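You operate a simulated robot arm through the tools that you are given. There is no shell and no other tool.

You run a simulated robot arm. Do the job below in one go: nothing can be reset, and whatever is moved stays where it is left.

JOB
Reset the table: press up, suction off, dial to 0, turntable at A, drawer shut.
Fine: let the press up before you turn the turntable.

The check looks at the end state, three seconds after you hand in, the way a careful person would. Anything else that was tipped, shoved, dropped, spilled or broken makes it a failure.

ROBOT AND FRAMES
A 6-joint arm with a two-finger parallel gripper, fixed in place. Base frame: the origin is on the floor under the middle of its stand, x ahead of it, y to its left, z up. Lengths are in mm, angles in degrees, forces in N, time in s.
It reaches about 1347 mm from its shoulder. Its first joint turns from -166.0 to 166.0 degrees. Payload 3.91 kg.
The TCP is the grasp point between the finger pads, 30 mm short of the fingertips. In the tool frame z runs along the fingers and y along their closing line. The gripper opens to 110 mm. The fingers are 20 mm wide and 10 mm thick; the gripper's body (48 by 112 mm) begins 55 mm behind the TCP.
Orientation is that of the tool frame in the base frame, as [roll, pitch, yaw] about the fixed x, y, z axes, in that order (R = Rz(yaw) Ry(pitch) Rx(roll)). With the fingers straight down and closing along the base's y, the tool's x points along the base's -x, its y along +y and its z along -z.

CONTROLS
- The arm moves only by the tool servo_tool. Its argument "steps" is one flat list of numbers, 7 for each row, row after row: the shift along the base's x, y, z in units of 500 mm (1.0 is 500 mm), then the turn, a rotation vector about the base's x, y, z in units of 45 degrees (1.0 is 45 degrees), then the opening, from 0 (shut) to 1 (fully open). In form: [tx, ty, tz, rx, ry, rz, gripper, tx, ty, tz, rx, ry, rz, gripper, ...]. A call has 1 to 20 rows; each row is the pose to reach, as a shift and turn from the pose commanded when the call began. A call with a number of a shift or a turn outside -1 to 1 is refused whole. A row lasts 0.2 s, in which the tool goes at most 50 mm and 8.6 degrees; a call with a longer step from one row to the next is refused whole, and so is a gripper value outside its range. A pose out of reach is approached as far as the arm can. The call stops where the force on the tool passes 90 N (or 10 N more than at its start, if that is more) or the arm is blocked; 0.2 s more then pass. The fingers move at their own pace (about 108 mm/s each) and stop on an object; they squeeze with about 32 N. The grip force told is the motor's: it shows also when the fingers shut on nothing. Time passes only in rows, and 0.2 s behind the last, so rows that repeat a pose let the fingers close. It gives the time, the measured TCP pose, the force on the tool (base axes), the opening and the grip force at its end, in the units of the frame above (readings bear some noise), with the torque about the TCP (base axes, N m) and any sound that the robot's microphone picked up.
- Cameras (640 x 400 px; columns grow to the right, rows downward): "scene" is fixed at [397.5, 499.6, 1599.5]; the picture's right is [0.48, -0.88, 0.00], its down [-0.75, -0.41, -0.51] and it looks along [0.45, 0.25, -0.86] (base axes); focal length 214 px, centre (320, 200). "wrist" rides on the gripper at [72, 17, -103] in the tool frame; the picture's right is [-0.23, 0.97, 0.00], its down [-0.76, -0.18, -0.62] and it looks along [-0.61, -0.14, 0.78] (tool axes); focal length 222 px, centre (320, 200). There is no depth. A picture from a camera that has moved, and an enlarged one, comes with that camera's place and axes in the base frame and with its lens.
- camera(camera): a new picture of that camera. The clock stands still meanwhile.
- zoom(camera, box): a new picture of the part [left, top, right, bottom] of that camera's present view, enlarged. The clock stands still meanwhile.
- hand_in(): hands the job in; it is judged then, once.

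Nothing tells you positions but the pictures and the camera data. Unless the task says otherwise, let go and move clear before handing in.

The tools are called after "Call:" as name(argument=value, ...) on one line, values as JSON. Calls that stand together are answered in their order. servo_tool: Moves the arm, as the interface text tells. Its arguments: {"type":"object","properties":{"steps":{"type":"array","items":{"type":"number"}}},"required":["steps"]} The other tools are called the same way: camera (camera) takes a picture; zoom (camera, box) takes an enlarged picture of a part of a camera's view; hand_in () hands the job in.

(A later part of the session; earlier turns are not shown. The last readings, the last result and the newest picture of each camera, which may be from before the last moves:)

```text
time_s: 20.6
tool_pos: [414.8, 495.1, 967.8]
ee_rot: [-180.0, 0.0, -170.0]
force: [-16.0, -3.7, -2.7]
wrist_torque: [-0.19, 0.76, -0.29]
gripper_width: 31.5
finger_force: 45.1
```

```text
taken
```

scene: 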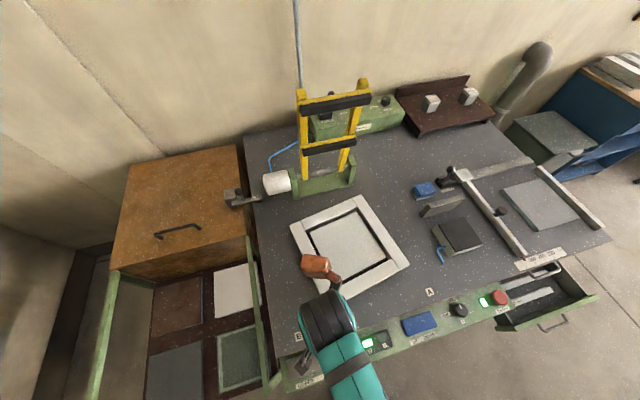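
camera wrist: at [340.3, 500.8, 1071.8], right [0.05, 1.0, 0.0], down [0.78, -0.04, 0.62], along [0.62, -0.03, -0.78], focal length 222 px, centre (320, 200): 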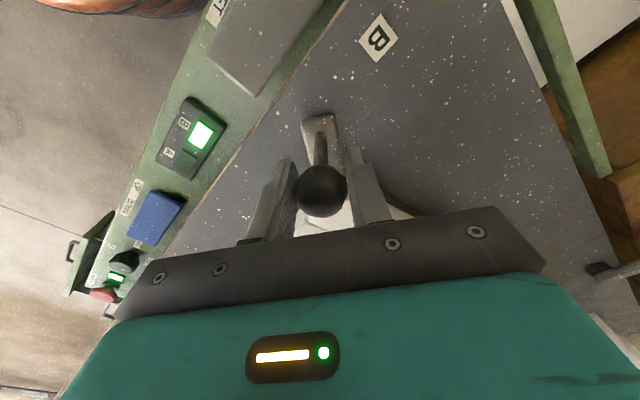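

The turntable is turning smoothly with moderate force, so I'll carry on to 50°.

Call:
servo_tool(steps=[0.0091, -0.0413, 0, 0, 0, 0.1111, 0.1, 0.0219, -0.0816, 0, 0, 0, 0.2222, 0.1, 0.038, -0.1206, 0, 0, 0, 0.3333, 0.1, 0.0576, -0.1581, 0, 0, 0, 0.4444, 0.1, 0.0803, -0.1938, 0, 0, 0, 0.5556, 0.1, 0.106, -0.2273, 0, 0, 0, 0.6667, 0.1, 0.1346, -0.2585, 0, 0, 0, 0.7778, 0.1, 0.1657, -0.2871, 0, 0, 0, 0.8889, 0.1])

Call:
camera(camera="wrist")

Call:
camera(camera="scene")

```text
time_s: 22.4
tool_pos: [499.1, 351.8, 967.2]
ee_rot: [179.9, 0.0, -129.8]
force: [8.6, 12.2, 30.0]
wrist_torque: [0.01, -0.17, -0.09]
gripper_width: 31.2
finger_force: 44.8
```

```text
taken
camera wrist: at [439.6, 307.7, 1070.3], right [-0.6, 0.8, 0.0], down [0.62, 0.47, 0.62], along [0.5, 0.38, -0.78], focal length 222 px, centre (320, 200)
```

wrist: 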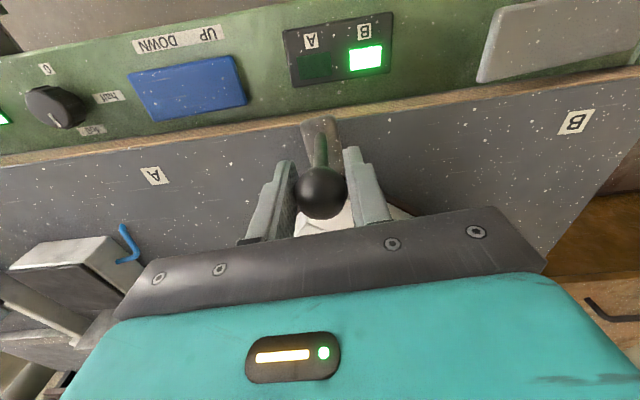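

```text
taken
```

scene: 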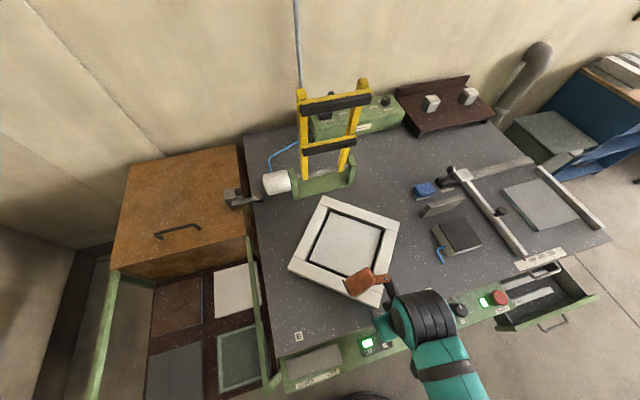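

Call:
servo_tool(steps=[0.0335, -0.0257, 0, 0, 0, 0.1111, 0.1, 0.0692, -0.0485, 0, 0, 0, 0.2222, 0.1, 0.1067, -0.068, 0, 0, 0, 0.3333, 0.1, 0.1458, -0.0841, 0, 0, 0, 0.4444, 0.1, 0.1861, -0.0969, 0, 0, 0, 0.5556, 0.1, 0.2273, -0.106, 0, 0, 0, 0.6667, 0.1, 0.2693, -0.1115, 0, 0, 0, 0.7778, 0.1])

Call:
camera(camera="wrist")

Call:
camera(camera="scene")

```text
time_s: 24.0
tool_pos: [633.2, 298.7, 967.8]
ee_rot: [179.9, -0.2, -94.8]
force: [2.7, 8.3, -22.3]
wrist_torque: [-0.18, 0.14, -0.3]
gripper_width: 31.6
finger_force: 45.3
```

```text
taken
camera wrist: at [610.2, 228.4, 1070.4], right [-0.95, 0.31, 0.0], down [0.24, 0.74, 0.62], along [0.19, 0.59, -0.78], focal length 222 px, centre (320, 200)
```

wrist: 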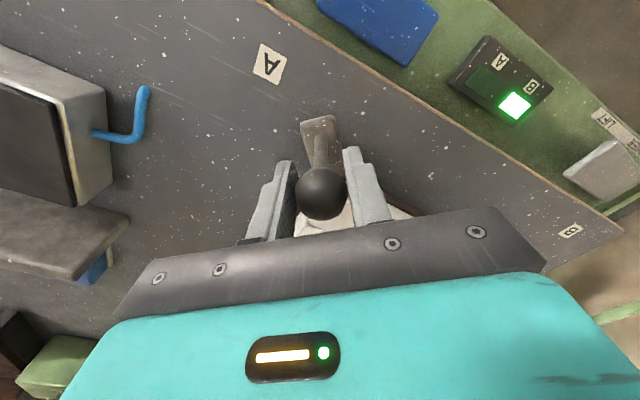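

```text
taken
```

scene: 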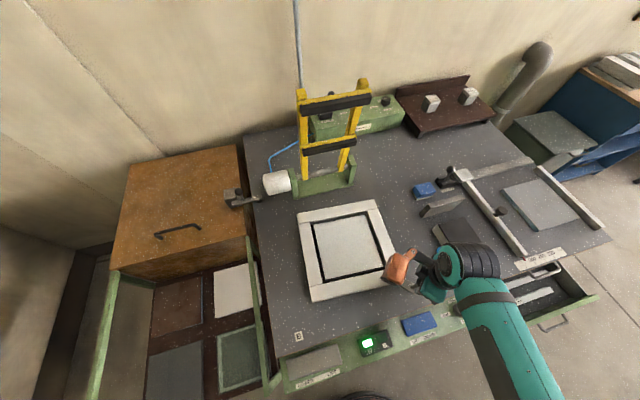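

The turntable is nearly at A but lamp B is still lit, so I'll finish the last few degrees in small steps.

Call:
servo_tool(steps=[0.0127, -0.0009, 0, 0, 0, 0.0333, 0.1, 0.0253, -0.0016, 0, 0, 0, 0.0667, 0.1, 0.038, -0.0018, 0, 0, 0, 0.1, 0.1, 0.038, -0.0018, 0, 0, 0, 0.1, 0.1])

Call:
camera(camera="wrist")

Call:
camera(camera="scene")

```text
time_s: 25.0
tool_pos: [651.1, 297.3, 966.8]
ee_rot: [-180.0, 0.0, -90.4]
force: [-26.5, 7.1, -11.2]
wrist_torque: [0.2, 0.21, 0.1]
gripper_width: 31.5
finger_force: 45.3
```

```text
taken
camera wrist: at [632.7, 226.0, 1070.4], right [-0.97, 0.23, 0.0], down [0.18, 0.76, 0.62], along [0.15, 0.61, -0.78], focal length 222 px, centre (320, 200)
```

wrist: 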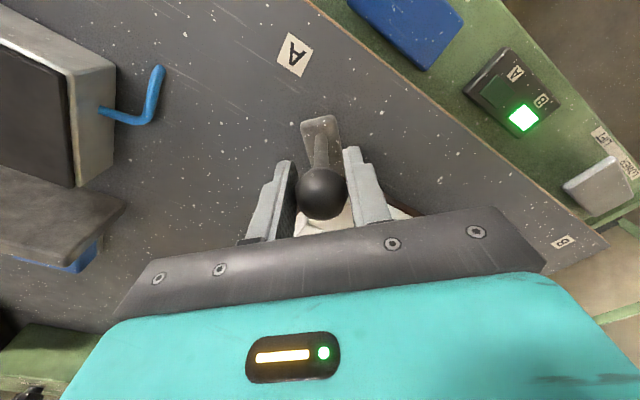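

```text
taken
```

scene: 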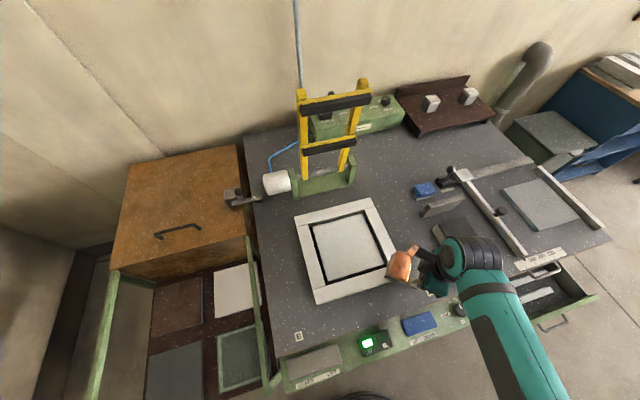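

Call:
servo_tool(steps=[0.0085, 0, 0, 0, 0, 0.0222, 0.1, 0.017, 0.0003, 0, 0, 0, 0.0444, 0.1, 0.017, 0.0003, 0, 0, 0, 0.0444, 0.1])

Call:
camera(camera="wrist")

Call:
zoom(camera="scene", box=[280, 180, 480, 350])

```text
time_s: 25.8
tool_pos: [659.2, 297.4, 969.3]
ee_rot: [179.9, 0.0, -88.5]
force: [-74.5, 14.0, -24.0]
wrist_torque: [-0.03, -0.45, -0.1]
gripper_width: 48.0
finger_force: 37.2
```

```text
taken
camera wrist: at [643.7, 225.9, 1071.4], right [-0.98, 0.2, 0.0], down [0.16, 0.77, 0.62], along [0.13, 0.61, -0.78], focal length 222 px, centre (320, 200)
```

wrist: 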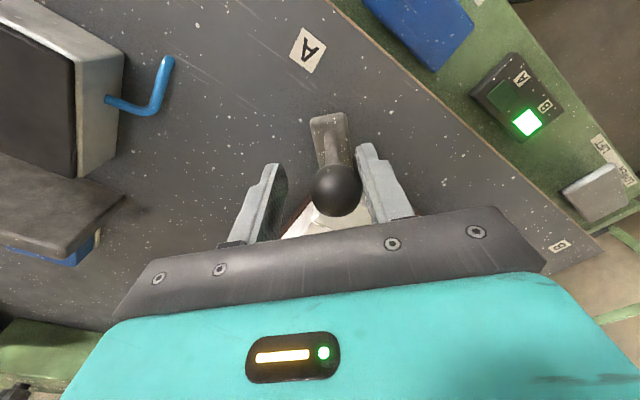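

```text
2.35 times, centred on (380, 265) of scene
camera zoom: at [397.5, 499.6, 1599.5], right [0.48, -0.88, 0.0], down [-0.75, -0.41, -0.51], along [0.45, 0.25, -0.86], focal length 505 px, centre (179, 47)
```

zoom: 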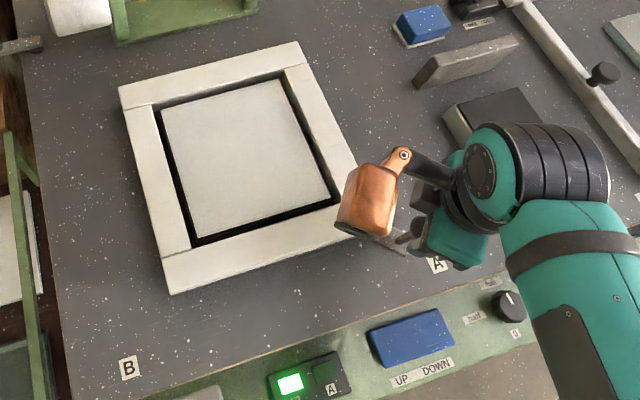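

The lever has reached its end stop and the fingers were pried open slightly. I'll ease back, let go and rise clear before checking the turntable and lamp.

Call:
servo_tool(steps=[-0.01, 0, 0, 0, 0, -0.02, 0.3, -0.018, 0, 0, 0, 0, -0.0444, 0.45, -0.018, 0, 0, 0, 0, -0.0444, 0.6, -0.018, 0, 0, 0, 0, -0.0444, 0.65])

Call:
camera(camera="wrist")

Call:
zoom(camera="wrist", box=[420, 20, 640, 180])

```text
time_s: 26.8
tool_pos: [653.2, 297.1, 965.5]
ee_rot: [-180.0, 0.0, -90.5]
force: [0.0, -0.1, -0.6]
wrist_torque: [0.05, -0.02, 0.01]
gripper_width: 71.4
finger_force: 0.1
```

```text
taken
camera wrist: at [635.5, 225.2, 1069.2], right [-0.97, 0.24, 0.0], down [0.18, 0.76, 0.62], along [0.15, 0.61, -0.78], focal length 222 px, centre (320, 200)
```

wrist: 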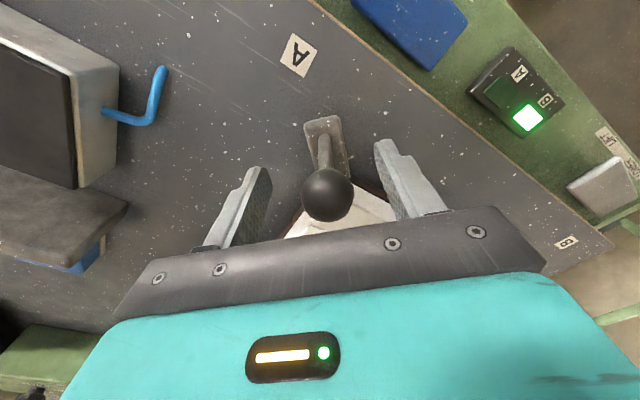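

```text
2.50 times, centred on (530, 100) of wrist
camera zoom: at [635.5, 225.2, 1069.2], right [-0.97, 0.24, 0.0], down [0.18, 0.76, 0.62], along [0.15, 0.61, -0.78], focal length 555 px, centre (-205, 450)
```

zoom: 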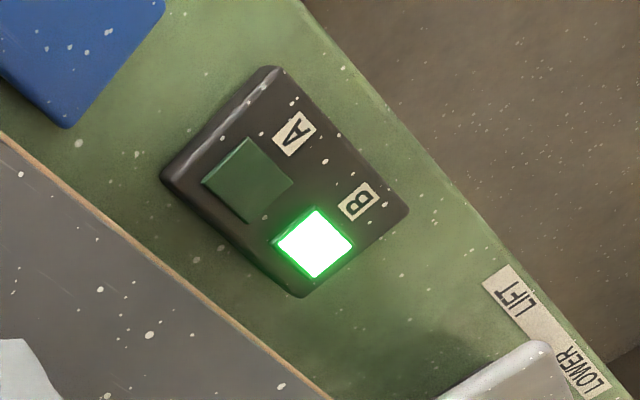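

The lever is at its stop but lamp B is still lit. I'll rise clear and measure the actual turntable angle.

Call:
servo_tool(steps=[0, 0, 0.06, 0, 0, 0, 0.65, 0, 0, 0.14, 0, 0, 0, 0.65, 0, -0.04, 0.22, 0, 0, 0, 0.65, 0, -0.1, 0.28, 0, 0, 0, 0.65, 0, -0.18, 0.32, 0, 0, 0, 0.65, 0, -0.26, 0.36, 0, 0, 0, 0.65])

Call:
camera(camera="wrist")

Call:
camera(camera="scene")

Call:
zoom(camera="scene", box=[280, 180, 480, 350])

```text
time_s: 28.2
tool_pos: [650.2, 166.9, 1148.1]
ee_rot: [180.0, 0.1, -90.5]
force: [-0.1, -0.2, -1.5]
wrist_torque: [-0.02, 0.03, 0.0]
gripper_width: 71.6
finger_force: 0.1
```

```text
taken
camera wrist: at [632.6, 94.8, 1250.9], right [-0.97, 0.24, 0.0], down [0.18, 0.76, 0.62], along [0.15, 0.61, -0.78], focal length 222 px, centre (320, 200)
```

wrist: 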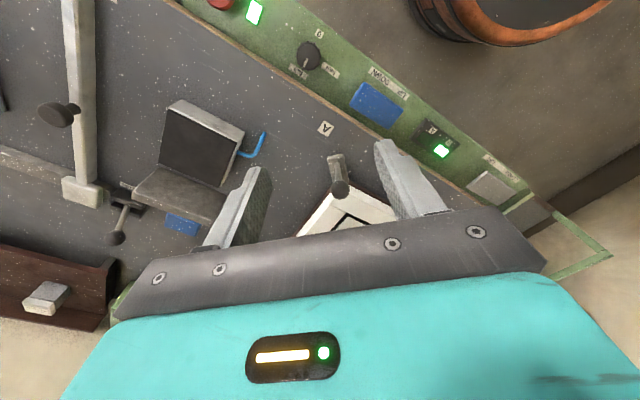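

```text
taken
```

scene: 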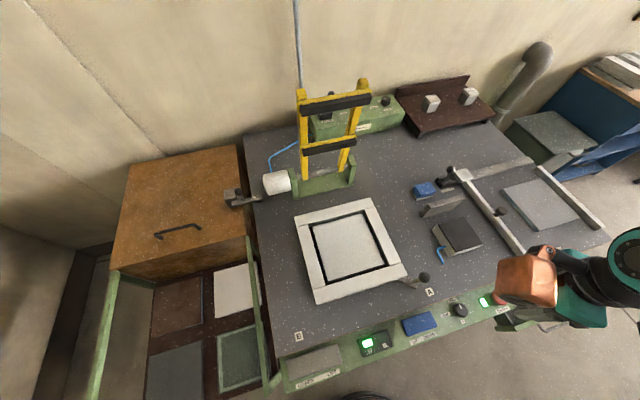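

```text
2.35 times, centred on (380, 265) of scene
camera zoom: at [397.5, 499.6, 1599.5], right [0.48, -0.88, 0.0], down [-0.75, -0.41, -0.51], along [0.45, 0.25, -0.86], focal length 505 px, centre (179, 47)
```

zoom: 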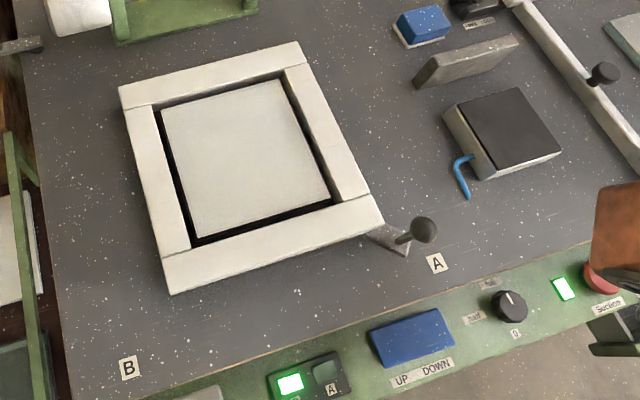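

The frame's outline now looks like a 90° turn of the original. I'll repeat the same zooms as at the start to compare the corners and check how exact it is.

Call:
zoom(camera="scene", box=[260, 260, 420, 400])

Call:
zoom(camera="scene", box=[220, 140, 420, 330])

Call:
zoom(camera="wrist", box=[260, 80, 460, 240])

Call:
zoom(camera="scene", box=[350, 260, 450, 350])

```text
2.86 times, centred on (340, 330) of scene
camera zoom: at [397.5, 499.6, 1599.5], right [0.48, -0.88, 0.0], down [-0.75, -0.41, -0.51], along [0.45, 0.25, -0.86], focal length 613 px, centre (263, -171)
```

zoom: 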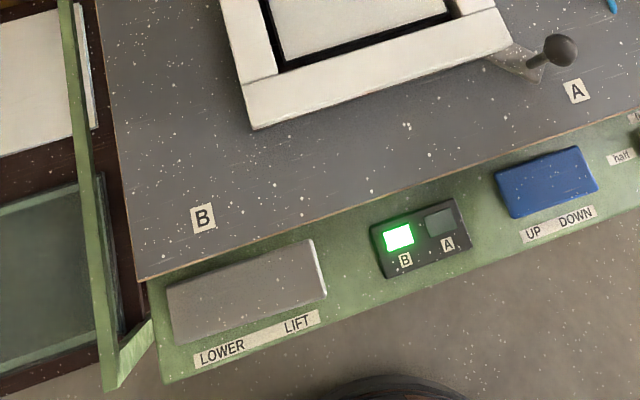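

```text
2.11 times, centred on (320, 235) of scene
camera zoom: at [397.5, 499.6, 1599.5], right [0.48, -0.88, 0.0], down [-0.75, -0.41, -0.51], along [0.45, 0.25, -0.86], focal length 452 px, centre (320, 126)
```

zoom: 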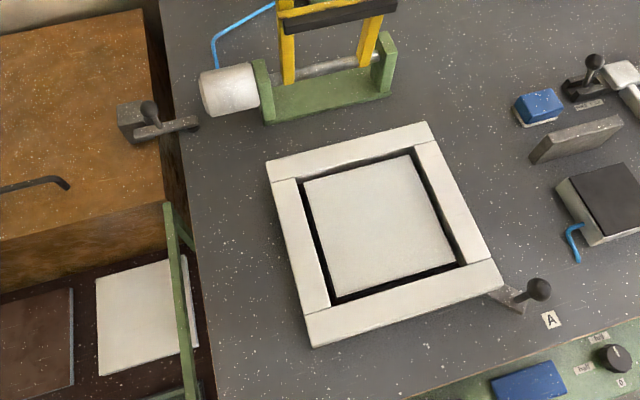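

```text
2.50 times, centred on (360, 160) of wrist
camera zoom: at [632.6, 94.8, 1250.9], right [-0.97, 0.24, 0.0], down [0.18, 0.76, 0.62], along [0.15, 0.61, -0.78], focal length 555 px, centre (220, 300)
```

zoom: 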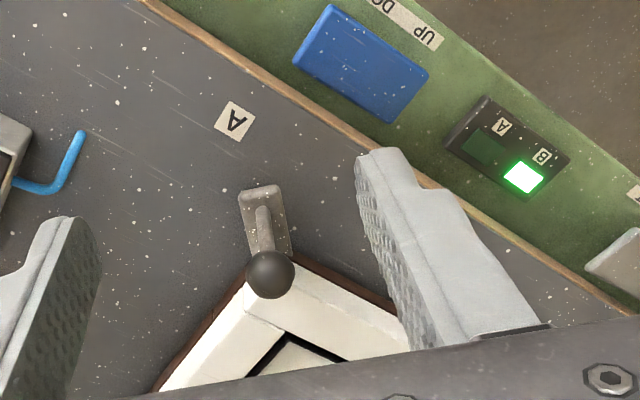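

```text
4.44 times, centred on (400, 305) of scene
camera zoom: at [397.5, 499.6, 1599.5], right [0.48, -0.88, 0.0], down [-0.75, -0.41, -0.51], along [0.45, 0.25, -0.86], focal length 953 px, centre (-36, -267)
```

zoom: 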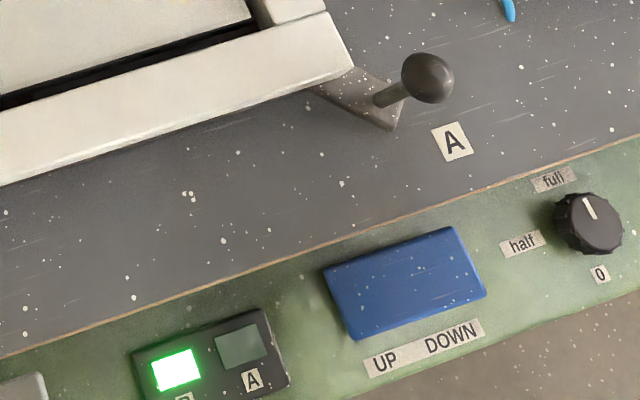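

The corners match the original outline to within about a pixel. The turntable has therefore turned 90° to the A stop and the lever points at the A label, although the small lamp still shows B. I'll watch that lamp and move on to a view over the suction button and dial.

Call:
servo_tool(steps=[0.026, -0.03, -0.042, 0, 0, -0.15, 0.3, 0.052, -0.06, -0.084, 0, 0, -0.3, 0, 0.078, -0.092, -0.126, 0, 0, -0.45, 0, 0.104, -0.122, -0.168, 0, 0, -0.6, 0, 0.13, -0.153, -0.21, 0, 0, -0.75, 0, 0.156, -0.184, -0.252, 0, 0, -0.9, 0, 0.18, -0.214, -0.296, 0, 0, -1.0, 0])

Call:
camera(camera="wrist")

Call:
zoom(camera="wrist", box=[200, 20, 520, 220])

Call:
camera(camera="scene")

```text
time_s: 29.8
tool_pos: [743.4, 60.6, 999.7]
ee_rot: [-180.0, 0.0, -135.6]
force: [-1.5, -0.3, -0.7]
wrist_torque: [-0.01, -0.01, -0.01]
gripper_width: 0.2
finger_force: 32.5
```

```text
taken
camera wrist: at [678.9, 22.6, 1102.3], right [-0.52, 0.85, 0.0], down [0.67, 0.41, 0.62], along [0.53, 0.32, -0.78], focal length 222 px, centre (320, 200)
```

wrist: 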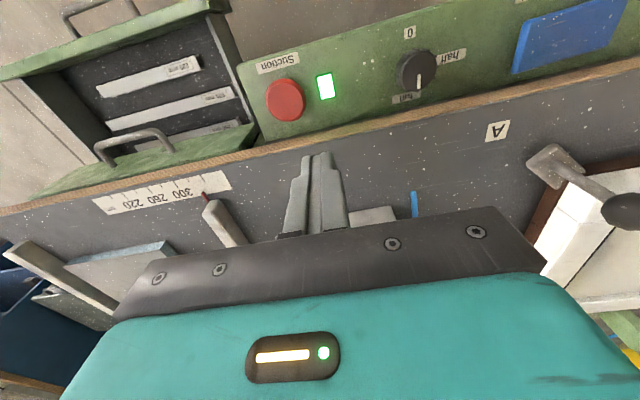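

```text
2.00 times, centred on (360, 120) of wrist
camera zoom: at [678.9, 22.6, 1102.3], right [-0.52, 0.85, 0.0], down [0.67, 0.41, 0.62], along [0.53, 0.32, -0.78], focal length 444 px, centre (240, 360)
```

zoom: 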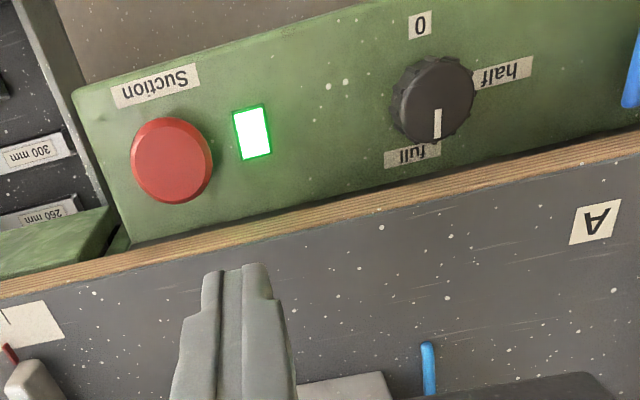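

```text
taken
```

scene: 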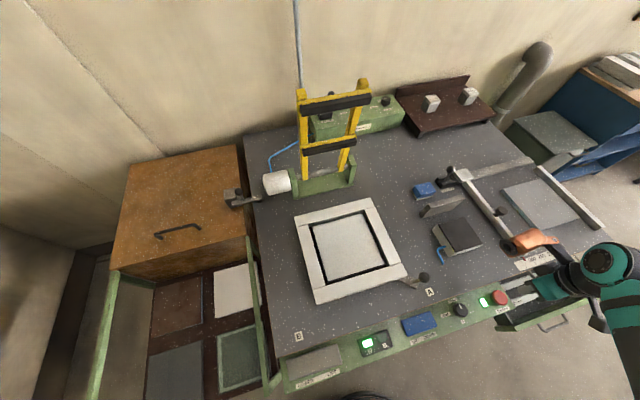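

I have a clear view: the dial points at "full", with "0" opposite it via "half", and the suction lamp is on. I'll move over the red button at about (758, 25) and press it once.

Call:
servo_tool(steps=[0.016, -0.034, -0.06, 0, 0, 0, 0, 0.033, -0.068, -0.13, 0, 0, 0, 0, 0.033, -0.068, -0.2, 0, 0, 0, 0, 0.033, -0.068, -0.238, 0, 0, 0, 0])

Call:
camera(camera="wrist")

Call:
zoom(camera="wrist", box=[220, 60, 440, 220])

```text
time_s: 30.8
tool_pos: [760.2, 25.9, 880.1]
ee_rot: [-179.9, 0.0, -135.5]
force: [-0.3, 0.5, 1.0]
wrist_torque: [0.03, -0.01, 0.0]
gripper_width: 0.0
finger_force: 32.1
```

```text
taken
camera wrist: at [696.5, -12.5, 982.9], right [-0.52, 0.85, 0.0], down [0.67, 0.41, 0.62], along [0.53, 0.32, -0.78], focal length 222 px, centre (320, 200)
```

wrist: 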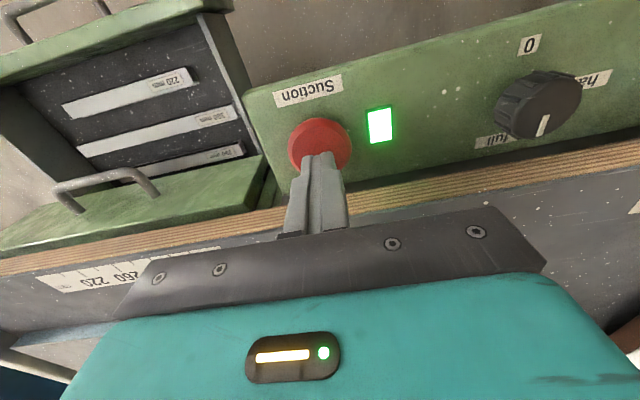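

```text
2.50 times, centred on (330, 140) of wrist
camera zoom: at [696.5, -12.5, 982.9], right [-0.52, 0.85, 0.0], down [0.67, 0.41, 0.62], along [0.53, 0.32, -0.78], focal length 555 px, centre (295, 350)
```

zoom: 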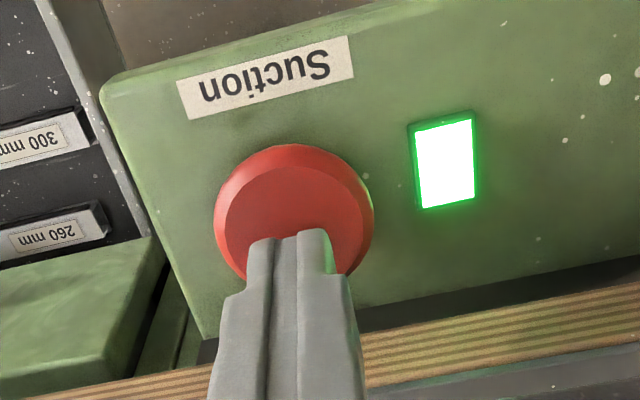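

The tip is about 6 mm off centre, so I'll correct that and press down gently.

Call:
servo_tool(steps=[-0.007, -0.006, 0, 0, 0, 0, 0, -0.007, -0.006, -0.01, 0, 0, 0, 0, -0.007, -0.006, -0.018, 0, 0, 0, 0, -0.007, -0.006, -0.024, 0, 0, 0, 0])

Call:
zoom(camera="wrist", box=[220, 60, 440, 220])

```text
time_s: 31.8
tool_pos: [753.8, 23.7, 866.9]
ee_rot: [179.9, -0.1, -135.5]
force: [0.7, 1.7, 2.0]
wrist_torque: [0.04, 0.01, 0.0]
gripper_width: 0.0
finger_force: 32.2
```

```text
2.50 times, centred on (330, 140) of wrist
camera zoom: at [690.6, -15.0, 969.8], right [-0.52, 0.85, 0.0], down [0.67, 0.41, 0.62], along [0.53, 0.32, -0.78], focal length 555 px, centre (295, 350)
```

zoom: 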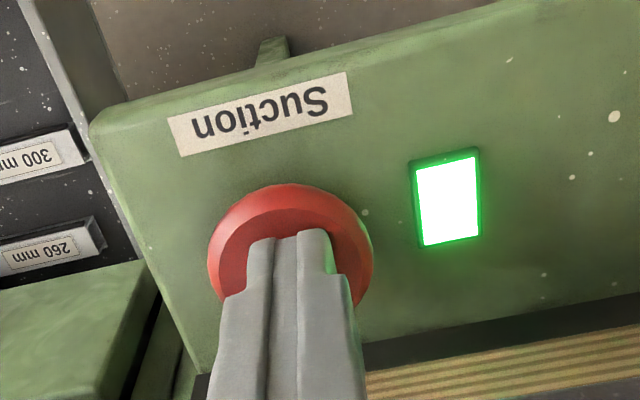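

Call:
servo_tool(steps=[0, 0, -0.004, 0, 0, 0, 0, 0, 0, -0.008, 0, 0, 0, 0, 0, 0, -0.012, 0, 0, 0, 0])

Call:
zoom(camera="wrist", box=[220, 60, 440, 220])

```text
time_s: 32.6
tool_pos: [753.3, 23.2, 861.8]
ee_rot: [-180.0, 0.0, -135.5]
force: [-3.1, -0.1, 6.1]
wrist_torque: [-0.02, 0.12, 0.0]
gripper_width: 0.1
finger_force: 32.1
heard: click
```

```text
2.50 times, centred on (330, 140) of wrist
camera zoom: at [690.1, -15.2, 965.0], right [-0.52, 0.85, 0.0], down [0.67, 0.41, 0.62], along [0.53, 0.32, -0.78], focal length 555 px, centre (295, 350)
```

zoom: 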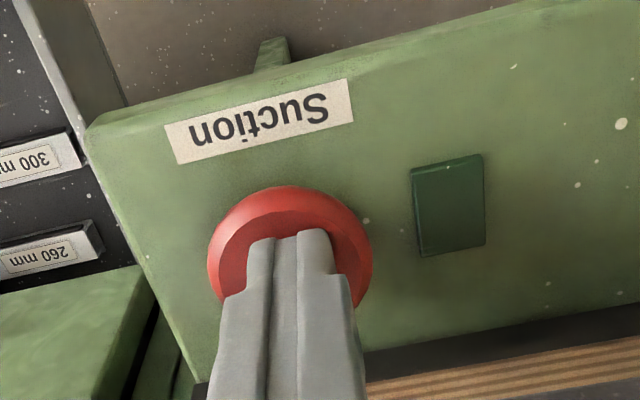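

A click sounded and the suction lamp went out. I'll lift straight off and confirm it stays off.

Call:
servo_tool(steps=[0, 0, 0.02, 0, 0, 0, 0, 0, 0, 0.08, 0, 0, 0, 0, 0, 0, 0.16, 0, 0, 0, 0, -0.02, 0.03, 0.24, 0, 0, 0, 0])

Call:
camera(camera="wrist")

Call:
camera(camera="scene")

```text
time_s: 33.6
tool_pos: [745.2, 38.8, 980.0]
ee_rot: [179.9, -0.1, -135.5]
force: [0.3, -1.2, 0.1]
wrist_torque: [0.0, 0.01, 0.0]
gripper_width: 0.0
finger_force: 32.2
```

```text
taken
camera wrist: at [681.1, 0.4, 1085.1], right [-0.52, 0.85, 0.0], down [0.67, 0.41, 0.62], along [0.53, 0.32, -0.78], focal length 222 px, centre (320, 200)
```

wrist: 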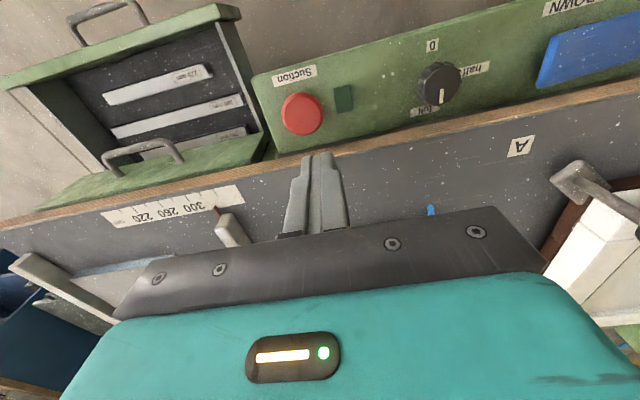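

```text
taken
```

scene: 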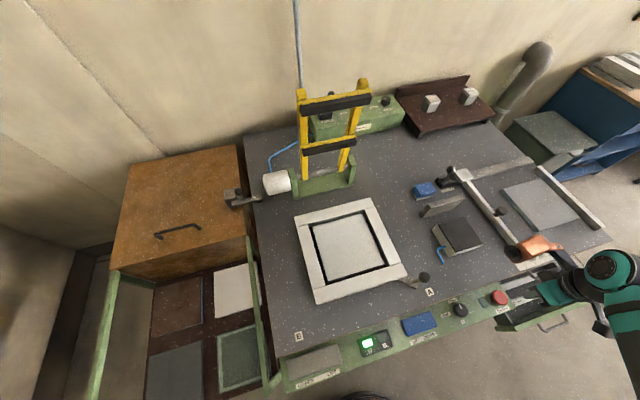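

Suction is off and stays off. Next I'll move above the dial at about (660, 130) with the fingers open to check centring.

Call:
servo_tool(steps=[-0.034, 0.037, -0.01, 0, 0, 0, 0.2, -0.068, 0.074, -0.02, 0, 0, 0, 0.4, -0.102, 0.111, -0.04, 0, 0, 0, 0.6, -0.136, 0.148, -0.06, 0, 0, 0, 0.65, -0.17, 0.186, -0.1, 0, 0, 0, 0.65])

Call:
camera(camera="wrist")

Call:
zoom(camera="wrist", box=[220, 60, 440, 220])

Call:
zoom(camera="scene", box=[420, 260, 540, 350])

```text
time_s: 34.8
tool_pos: [660.2, 128.9, 931.4]
ee_rot: [180.0, 0.1, -135.5]
force: [0.5, 0.1, -0.3]
wrist_torque: [-0.01, 0.0, 0.02]
gripper_width: 71.4
finger_force: 0.1
```

```text
taken
camera wrist: at [596.2, 90.7, 1033.8], right [-0.52, 0.85, 0.0], down [0.67, 0.41, 0.62], along [0.53, 0.32, -0.78], focal length 222 px, centre (320, 200)
```

wrist: 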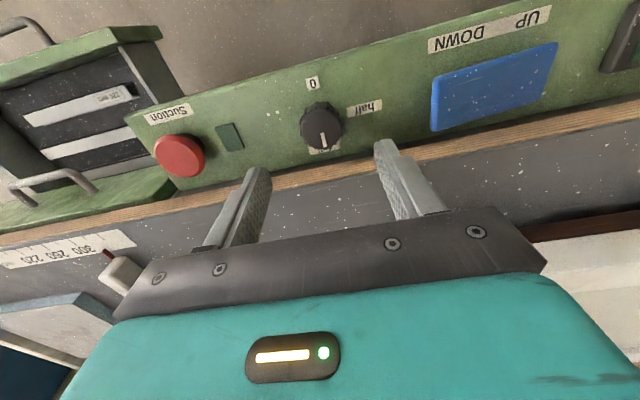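

```text
2.50 times, centred on (330, 140) of wrist
camera zoom: at [596.2, 90.7, 1033.8], right [-0.52, 0.85, 0.0], down [0.67, 0.41, 0.62], along [0.53, 0.32, -0.78], focal length 555 px, centre (295, 350)
```

zoom: 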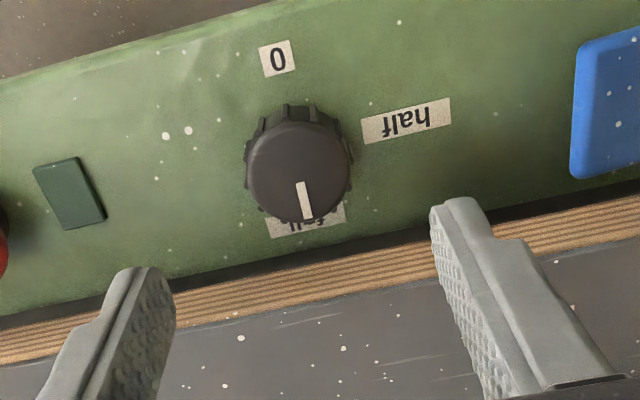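

```text
4.44 times, centred on (480, 305) of scene
camera zoom: at [397.5, 499.6, 1599.5], right [0.48, -0.88, 0.0], down [-0.75, -0.41, -0.51], along [0.45, 0.25, -0.86], focal length 953 px, centre (-391, -267)
```

zoom: 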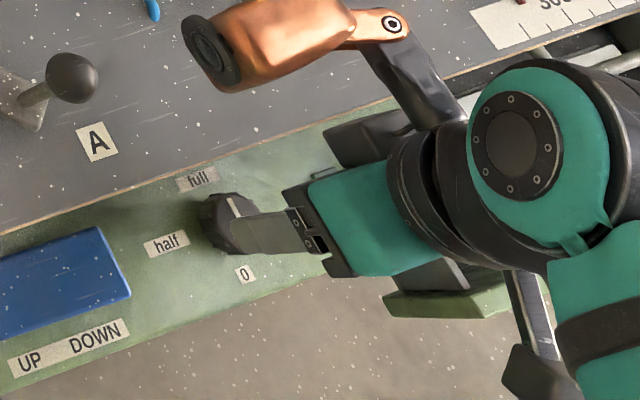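

The dial centre is about (660.5, 131), with its top near z≈832 and the strip near z≈812. The bench edge is about 38 mm away, so I'll grip diagonally. I'll rotate −45° above it, then check before descending.

Call:
servo_tool(steps=[0.001, 0.001, 0, 0, 0, -0.17, 0.5, 0.001, 0.001, 0, 0, 0, -0.34, 0.5, 0.001, 0.001, 0, 0, 0, -0.51, 0.5, 0.001, 0.001, 0, 0, 0, -0.68, 0.5, 0.001, 0.001, -0.04, 0, 0, -0.85, 0.5, 0.001, 0.001, -0.09, 0, 0, -1.0, 0.5])

Call:
camera(camera="wrist")

Call:
zoom(camera="wrist", box=[220, 60, 440, 220])

```text
time_s: 36.2
tool_pos: [661.0, 128.1, 887.3]
ee_rot: [-179.9, 0.1, 179.4]
force: [-0.4, 0.7, 0.5]
wrist_torque: [0.01, -0.01, 0.0]
gripper_width: 55.2
finger_force: 0.0
```

```text
taken
camera wrist: at [589.0, 146.7, 990.6], right [0.24, 0.97, 0.0], down [0.76, -0.19, 0.62], along [0.6, -0.15, -0.78], focal length 222 px, centre (320, 200)
```

wrist: 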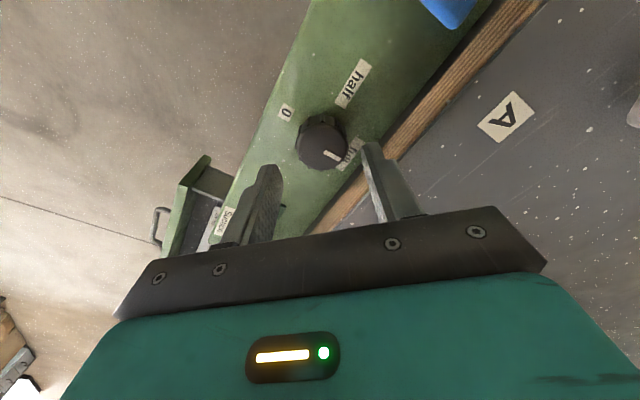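

```text
2.50 times, centred on (330, 140) of wrist
camera zoom: at [589.0, 146.7, 990.6], right [0.24, 0.97, 0.0], down [0.76, -0.19, 0.62], along [0.6, -0.15, -0.78], focal length 555 px, centre (295, 350)
```

zoom: 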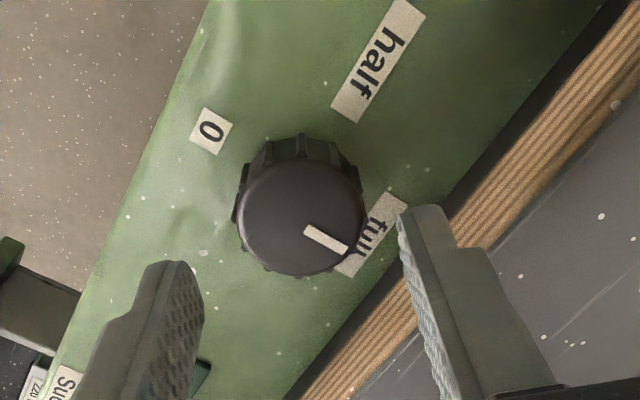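

Centring is good and both fingers clear the bench edge. I'll descend around the dial and close.

Call:
servo_tool(steps=[0.002, 0, -0.04, 0, 0, 0, 0.5, 0.002, 0, -0.07, 0, 0, 0, 0.5, 0.002, 0, -0.078, 0, 0, 0, 0.5, 0.002, 0, -0.078, 0, 0, 0, 0.42, 0.002, 0, -0.078, 0, 0, 0, 0.3, 0.002, 0, -0.078, 0, 0, 0, 0.3])

Call:
zoom(camera="wrist", box=[220, 60, 440, 220])

```text
time_s: 37.6
tool_pos: [662.9, 129.6, 846.4]
ee_rot: [-180.0, 0.0, 179.5]
force: [1.3, 5.5, -3.6]
wrist_torque: [0.28, -0.88, -0.03]
gripper_width: 37.4
finger_force: 45.5
```

```text
2.50 times, centred on (330, 140) of wrist
camera zoom: at [589.7, 148.4, 950.5], right [0.24, 0.97, 0.0], down [0.76, -0.18, 0.62], along [0.61, -0.15, -0.78], focal length 555 px, centre (295, 350)
```

zoom: 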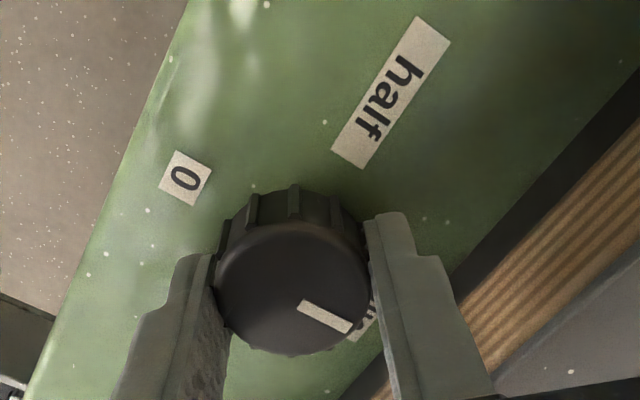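

The dial is gripped cleanly. I'll rotate +45° toward "half".

Call:
servo_tool(steps=[0, 0, 0, 0, 0, 0.125, 0.3, 0, 0, 0, 0, 0, 0.25, 0.3, 0, 0, 0, 0, 0, 0.375, 0.3, 0, 0, 0, 0, 0, 0.5, 0.3, 0, 0, 0, 0, 0, 0.625, 0.3, 0, 0, 0, 0, 0, 0.75, 0.3, 0, 0, 0, 0, 0, 0.875, 0.3, 0, 0, 0, 0, 0, 1.0, 0.3])

Call:
zoom(camera="wrist", box=[220, 60, 440, 220])

```text
time_s: 39.4
tool_pos: [661.3, 131.1, 848.4]
ee_rot: [-179.9, 0.1, -135.4]
force: [20.6, 20.9, 9.9]
wrist_torque: [0.14, -0.14, -0.01]
gripper_width: 37.2
finger_force: 44.7
```

```text
2.50 times, centred on (330, 140) of wrist
camera zoom: at [597.6, 93.4, 950.4], right [-0.52, 0.85, 0.0], down [0.67, 0.41, 0.62], along [0.53, 0.33, -0.78], focal length 555 px, centre (295, 350)
```

zoom: 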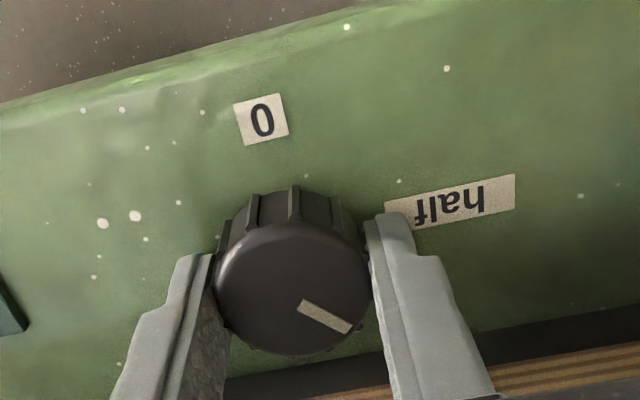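

Call:
servo_tool(steps=[0.002, 0.002, 0, 0, 0, 0.125, 0.3, 0.002, 0.002, 0, 0, 0, 0.25, 0.3, 0.002, 0.002, 0, 0, 0, 0.375, 0.3, 0.002, 0.002, 0, 0, 0, 0.5, 0.3, 0.002, 0.002, 0, 0, 0, 0.625, 0.3, 0.002, 0.002, 0, 0, 0, 0.75, 0.3, 0.002, 0.002, 0, 0, 0, 0.875, 0.3, 0.002, 0.002, 0, 0, 0, 1.0, 0.3])

Call:
zoom(camera="wrist", box=[220, 60, 440, 220])

```text
time_s: 41.2
tool_pos: [660.5, 132.5, 847.1]
ee_rot: [179.9, -0.1, -90.4]
force: [-29.5, 14.7, -6.7]
wrist_torque: [0.05, 0.72, -0.04]
gripper_width: 37.3
finger_force: 44.8
```

```text
2.50 times, centred on (330, 140) of wrist
camera zoom: at [642.8, 60.6, 950.6], right [-0.97, 0.23, 0.0], down [0.18, 0.76, 0.62], along [0.14, 0.61, -0.78], focal length 555 px, centre (295, 350)
```

zoom: 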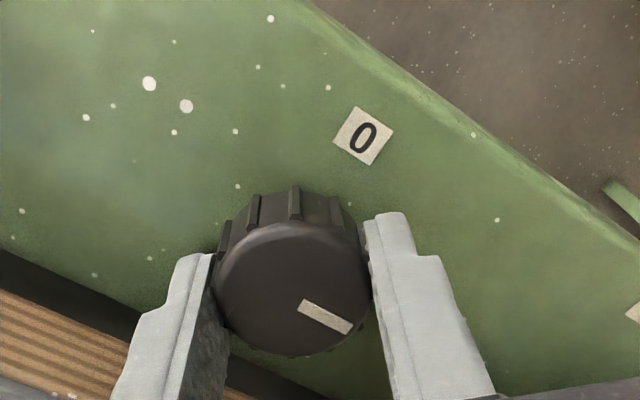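

The pointer is now at "half". I'll release, lift, rotate back, and take a second grip.

Call:
servo_tool(steps=[-0.002, -0.001, 0, 0, 0, 0, 0.45, -0.002, -0.001, 0, 0, 0, 0, 0.45, -0.002, -0.001, 0.03, 0, 0, 0, 0.45, -0.002, -0.001, 0.08, 0, 0, 0, 0.45, -0.002, -0.001, 0.12, 0, 0, -0.15, 0.45, -0.002, -0.001, 0.12, 0, 0, -0.3, 0.45, -0.002, -0.001, 0.12, 0, 0, -0.45, 0.45, -0.002, -0.001, 0.12, 0, 0, -0.6, 0.45, -0.002, -0.001, 0.12, 0, 0, -0.75, 0.45, -0.002, -0.001, 0.12, 0, 0, -0.9, 0.45, -0.002, -0.001, 0.12, 0, 0, -1.0, 0.45])

Call:
zoom(camera="wrist", box=[220, 60, 440, 220])

```text
time_s: 43.6
tool_pos: [661.1, 132.9, 906.9]
ee_rot: [-180.0, -0.1, -135.6]
force: [-0.9, 0.3, 0.0]
wrist_torque: [0.01, 0.0, -0.02]
gripper_width: 49.3
finger_force: 0.1
```

```text
2.50 times, centred on (330, 140) of wrist
camera zoom: at [597.0, 94.2, 1010.9], right [-0.52, 0.85, 0.0], down [0.67, 0.41, 0.62], along [0.53, 0.32, -0.78], focal length 555 px, centre (295, 350)
```

zoom: 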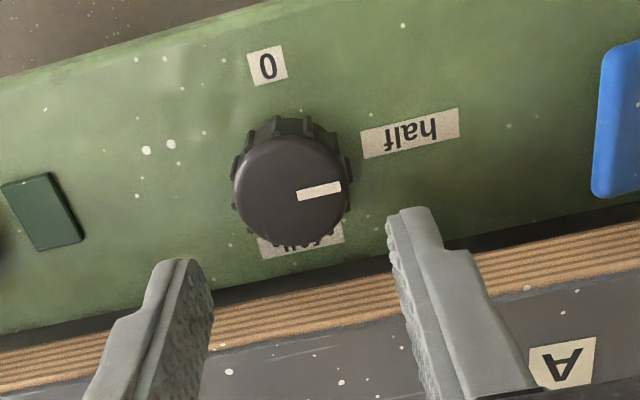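

Call:
servo_tool(steps=[-0.001, 0, 0, 0, 0, -0.17, 0.5, -0.001, 0, 0, 0, 0, -0.34, 0.5, -0.001, 0, 0, 0, 0, -0.51, 0.5, -0.001, 0, 0, 0, 0, -0.68, 0.5, -0.001, 0, 0, 0, 0, -0.85, 0.5, -0.001, 0, 0, 0, 0, -1.0, 0.5, -0.001, 0, -0.05, 0, 0, -1.0, 0.5, -0.001, 0, -0.1, 0, 0, -1.0, 0.5, -0.001, 0, -0.12, 0, 0, -1.0, 0.5, -0.001, 0, -0.12, 0, 0, -1.0, 0.4, -0.001, 0, -0.12, 0, 0, -1.0, 0.3, -0.001, 0, -0.12, 0, 0, -1.0, 0.3])

Call:
zoom(camera="wrist", box=[220, 60, 440, 220])

```text
time_s: 46.2
tool_pos: [661.0, 131.6, 848.0]
ee_rot: [-179.9, 0.0, 179.5]
force: [-1.6, -18.2, -2.2]
wrist_torque: [-0.47, -0.19, 0.02]
gripper_width: 42.2
finger_force: 9.0
```

```text
2.50 times, centred on (330, 140) of wrist
camera zoom: at [588.3, 150.9, 951.4], right [0.24, 0.97, 0.0], down [0.76, -0.18, 0.62], along [0.61, -0.15, -0.78], focal length 555 px, centre (295, 350)
```

zoom: 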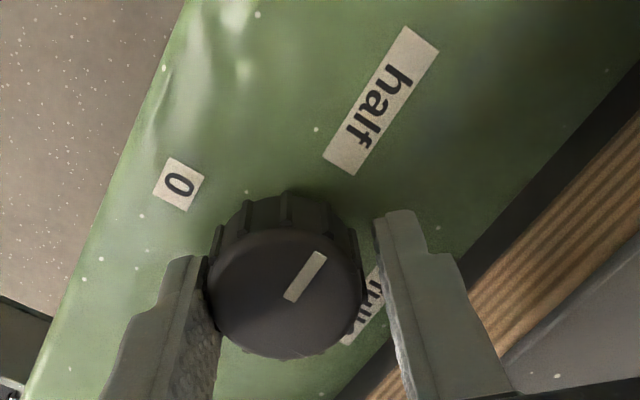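

Only the left finger is touching, so I'll shift about 2 mm toward −y and finish closing.

Call:
servo_tool(steps=[0, -0.003, 0, 0, 0, 0, 0.3, 0, -0.004, 0, 0, 0, 0, 0.28, 0, -0.004, 0, 0, 0, 0, 0.28])

Call:
zoom(camera="wrist", box=[220, 60, 440, 220])

```text
time_s: 47.0
tool_pos: [660.7, 130.5, 848.1]
ee_rot: [-180.0, 0.1, 179.5]
force: [3.2, -6.6, 9.4]
wrist_torque: [-0.03, 0.37, -0.01]
gripper_width: 37.4
finger_force: 44.9
```

```text
2.50 times, centred on (330, 140) of wrist
camera zoom: at [588.1, 148.3, 951.3], right [0.24, 0.97, 0.0], down [0.76, -0.18, 0.62], along [0.61, -0.15, -0.78], focal length 555 px, centre (295, 350)
```

zoom: 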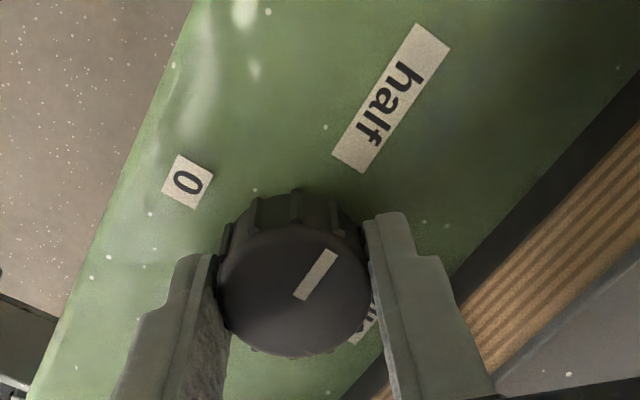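

The grip is good, so I'll rotate +45° and then another +45° to bring the pointer to 0.

Call:
servo_tool(steps=[0, 0, 0, 0, 0, 0.125, 0.28, 0, 0, 0, 0, 0, 0.25, 0.28, 0, 0, 0, 0, 0, 0.375, 0.28, 0, 0, 0, 0, 0, 0.5, 0.28, 0, 0, 0, 0, 0, 0.625, 0.28, 0, 0, 0, 0, 0, 0.75, 0.28, 0, 0, 0, 0, 0, 0.875, 0.28, 0, 0, 0, 0, 0, 1.0, 0.28])

Call:
zoom(camera="wrist", box=[220, 60, 440, 220])

```text
time_s: 48.8
tool_pos: [660.8, 131.5, 849.5]
ee_rot: [-180.0, 0.0, -135.4]
force: [13.6, 15.2, 26.3]
wrist_torque: [0.77, -0.74, 0.04]
gripper_width: 37.4
finger_force: 44.9
```

```text
2.50 times, centred on (330, 140) of wrist
camera zoom: at [596.7, 92.4, 951.2], right [-0.52, 0.85, 0.0], down [0.67, 0.41, 0.62], along [0.53, 0.33, -0.78], focal length 555 px, centre (295, 350)
```

zoom: 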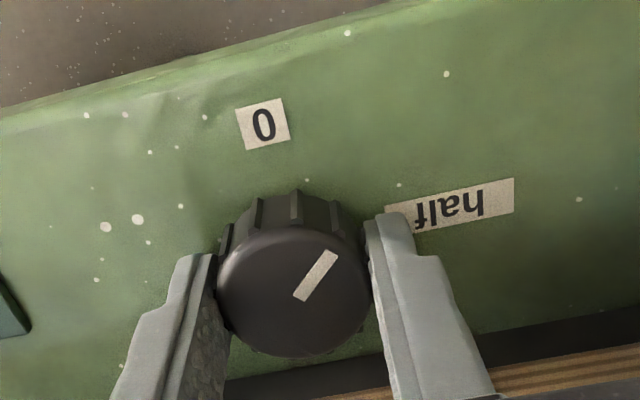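

Call:
servo_tool(steps=[0.001, 0.001, 0, 0, 0, 0.125, 0.28, 0.001, 0.001, 0, 0, 0, 0.25, 0.28, 0.001, 0.001, 0, 0, 0, 0.375, 0.28, 0.001, 0.001, 0, 0, 0, 0.5, 0.28, 0.001, 0.001, 0, 0, 0, 0.625, 0.28, 0.001, 0.001, 0, 0, 0, 0.75, 0.28, 0.001, 0.001, 0, 0, 0, 0.875, 0.28, 0.001, 0.001, 0, 0, 0, 1.0, 0.28])

Call:
zoom(camera="wrist", box=[220, 60, 440, 220])

```text
time_s: 50.6
tool_pos: [660.1, 130.9, 847.8]
ee_rot: [180.0, 0.0, -90.4]
force: [-13.4, 23.7, 20.3]
wrist_torque: [0.23, 0.55, 0.02]
gripper_width: 37.4
finger_force: 45.4
```

```text
2.50 times, centred on (330, 140) of wrist
camera zoom: at [642.5, 59.1, 951.1], right [-0.97, 0.23, 0.0], down [0.18, 0.76, 0.62], along [0.15, 0.61, -0.78], focal length 555 px, centre (295, 350)
```

zoom: 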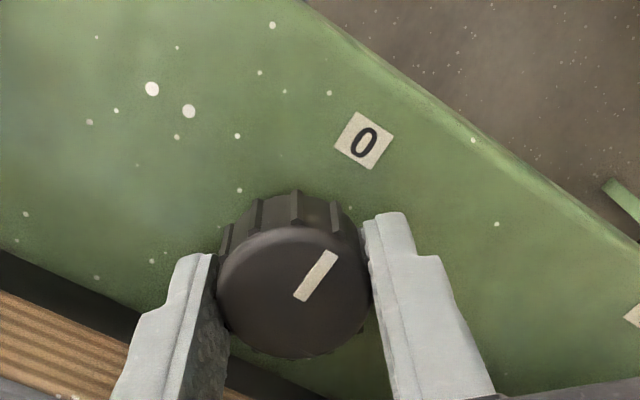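

The pointer now points at 0. I'll release, lift and rotate back to check the alignment.

Call:
servo_tool(steps=[0, 0, 0, 0, 0, 0, 0.45, 0, 0, 0, 0, 0, 0, 0.45, 0, 0, 0.03, 0, 0, 0, 0.45, 0, 0, 0.08, 0, 0, 0, 0.45, 0, 0, 0.13, 0, 0, -0.15, 0.45, 0, 0, 0.18, 0, 0, -0.3, 0.45, 0, 0, 0.23, 0, 0, -0.45, 0.45, 0, 0, 0.25, 0, 0, -0.6, 0.45, 0, 0, 0.25, 0, 0, -0.75, 0.45, 0, 0, 0.25, 0, 0, -0.9, 0.45, 0, 0, 0.25, 0, 0, -1.0, 0.45])

Call:
camera(camera="wrist")

Call:
zoom(camera="wrist", box=[240, 50, 400, 170])

Call:
zoom(camera="scene", box=[340, 260, 540, 370])

```text
time_s: 53.0
tool_pos: [661.1, 129.2, 973.3]
ee_rot: [179.9, 0.0, -135.7]
force: [0.2, 0.2, 0.7]
wrist_torque: [-0.03, -0.03, 0.0]
gripper_width: 49.5
finger_force: 0.1
```

```text
taken
camera wrist: at [597.4, 92.0, 1075.6], right [-0.52, 0.85, 0.0], down [0.67, 0.41, 0.62], along [0.53, 0.32, -0.78], focal length 222 px, centre (320, 200)
```

wrist: 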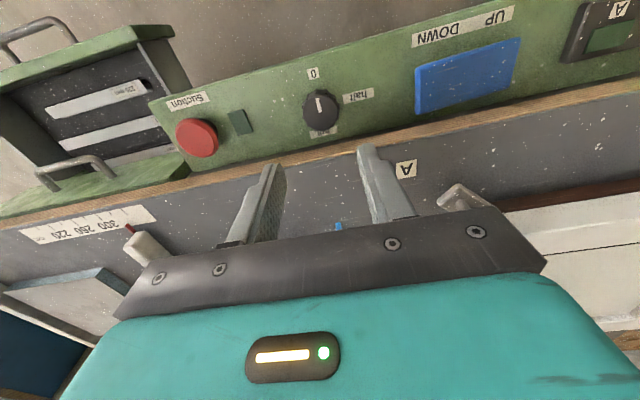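

```text
3.33 times, centred on (320, 110) of wrist
camera zoom: at [597.4, 92.0, 1075.6], right [-0.52, 0.85, 0.0], down [0.67, 0.41, 0.62], along [0.53, 0.32, -0.78], focal length 740 px, centre (320, 500)
```

zoom: 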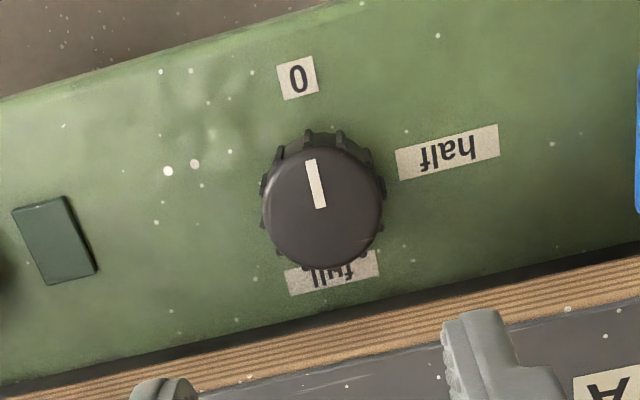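

```text
3.20 times, centred on (440, 315) of scene
camera zoom: at [397.5, 499.6, 1599.5], right [0.48, -0.88, 0.0], down [-0.75, -0.41, -0.51], along [0.45, 0.25, -0.86], focal length 686 px, centre (-64, -168)
```

zoom: 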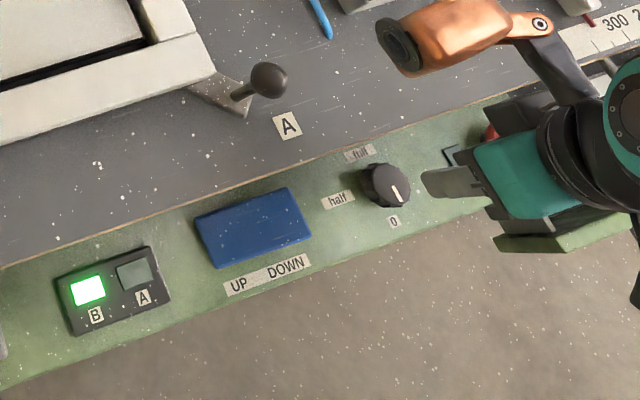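

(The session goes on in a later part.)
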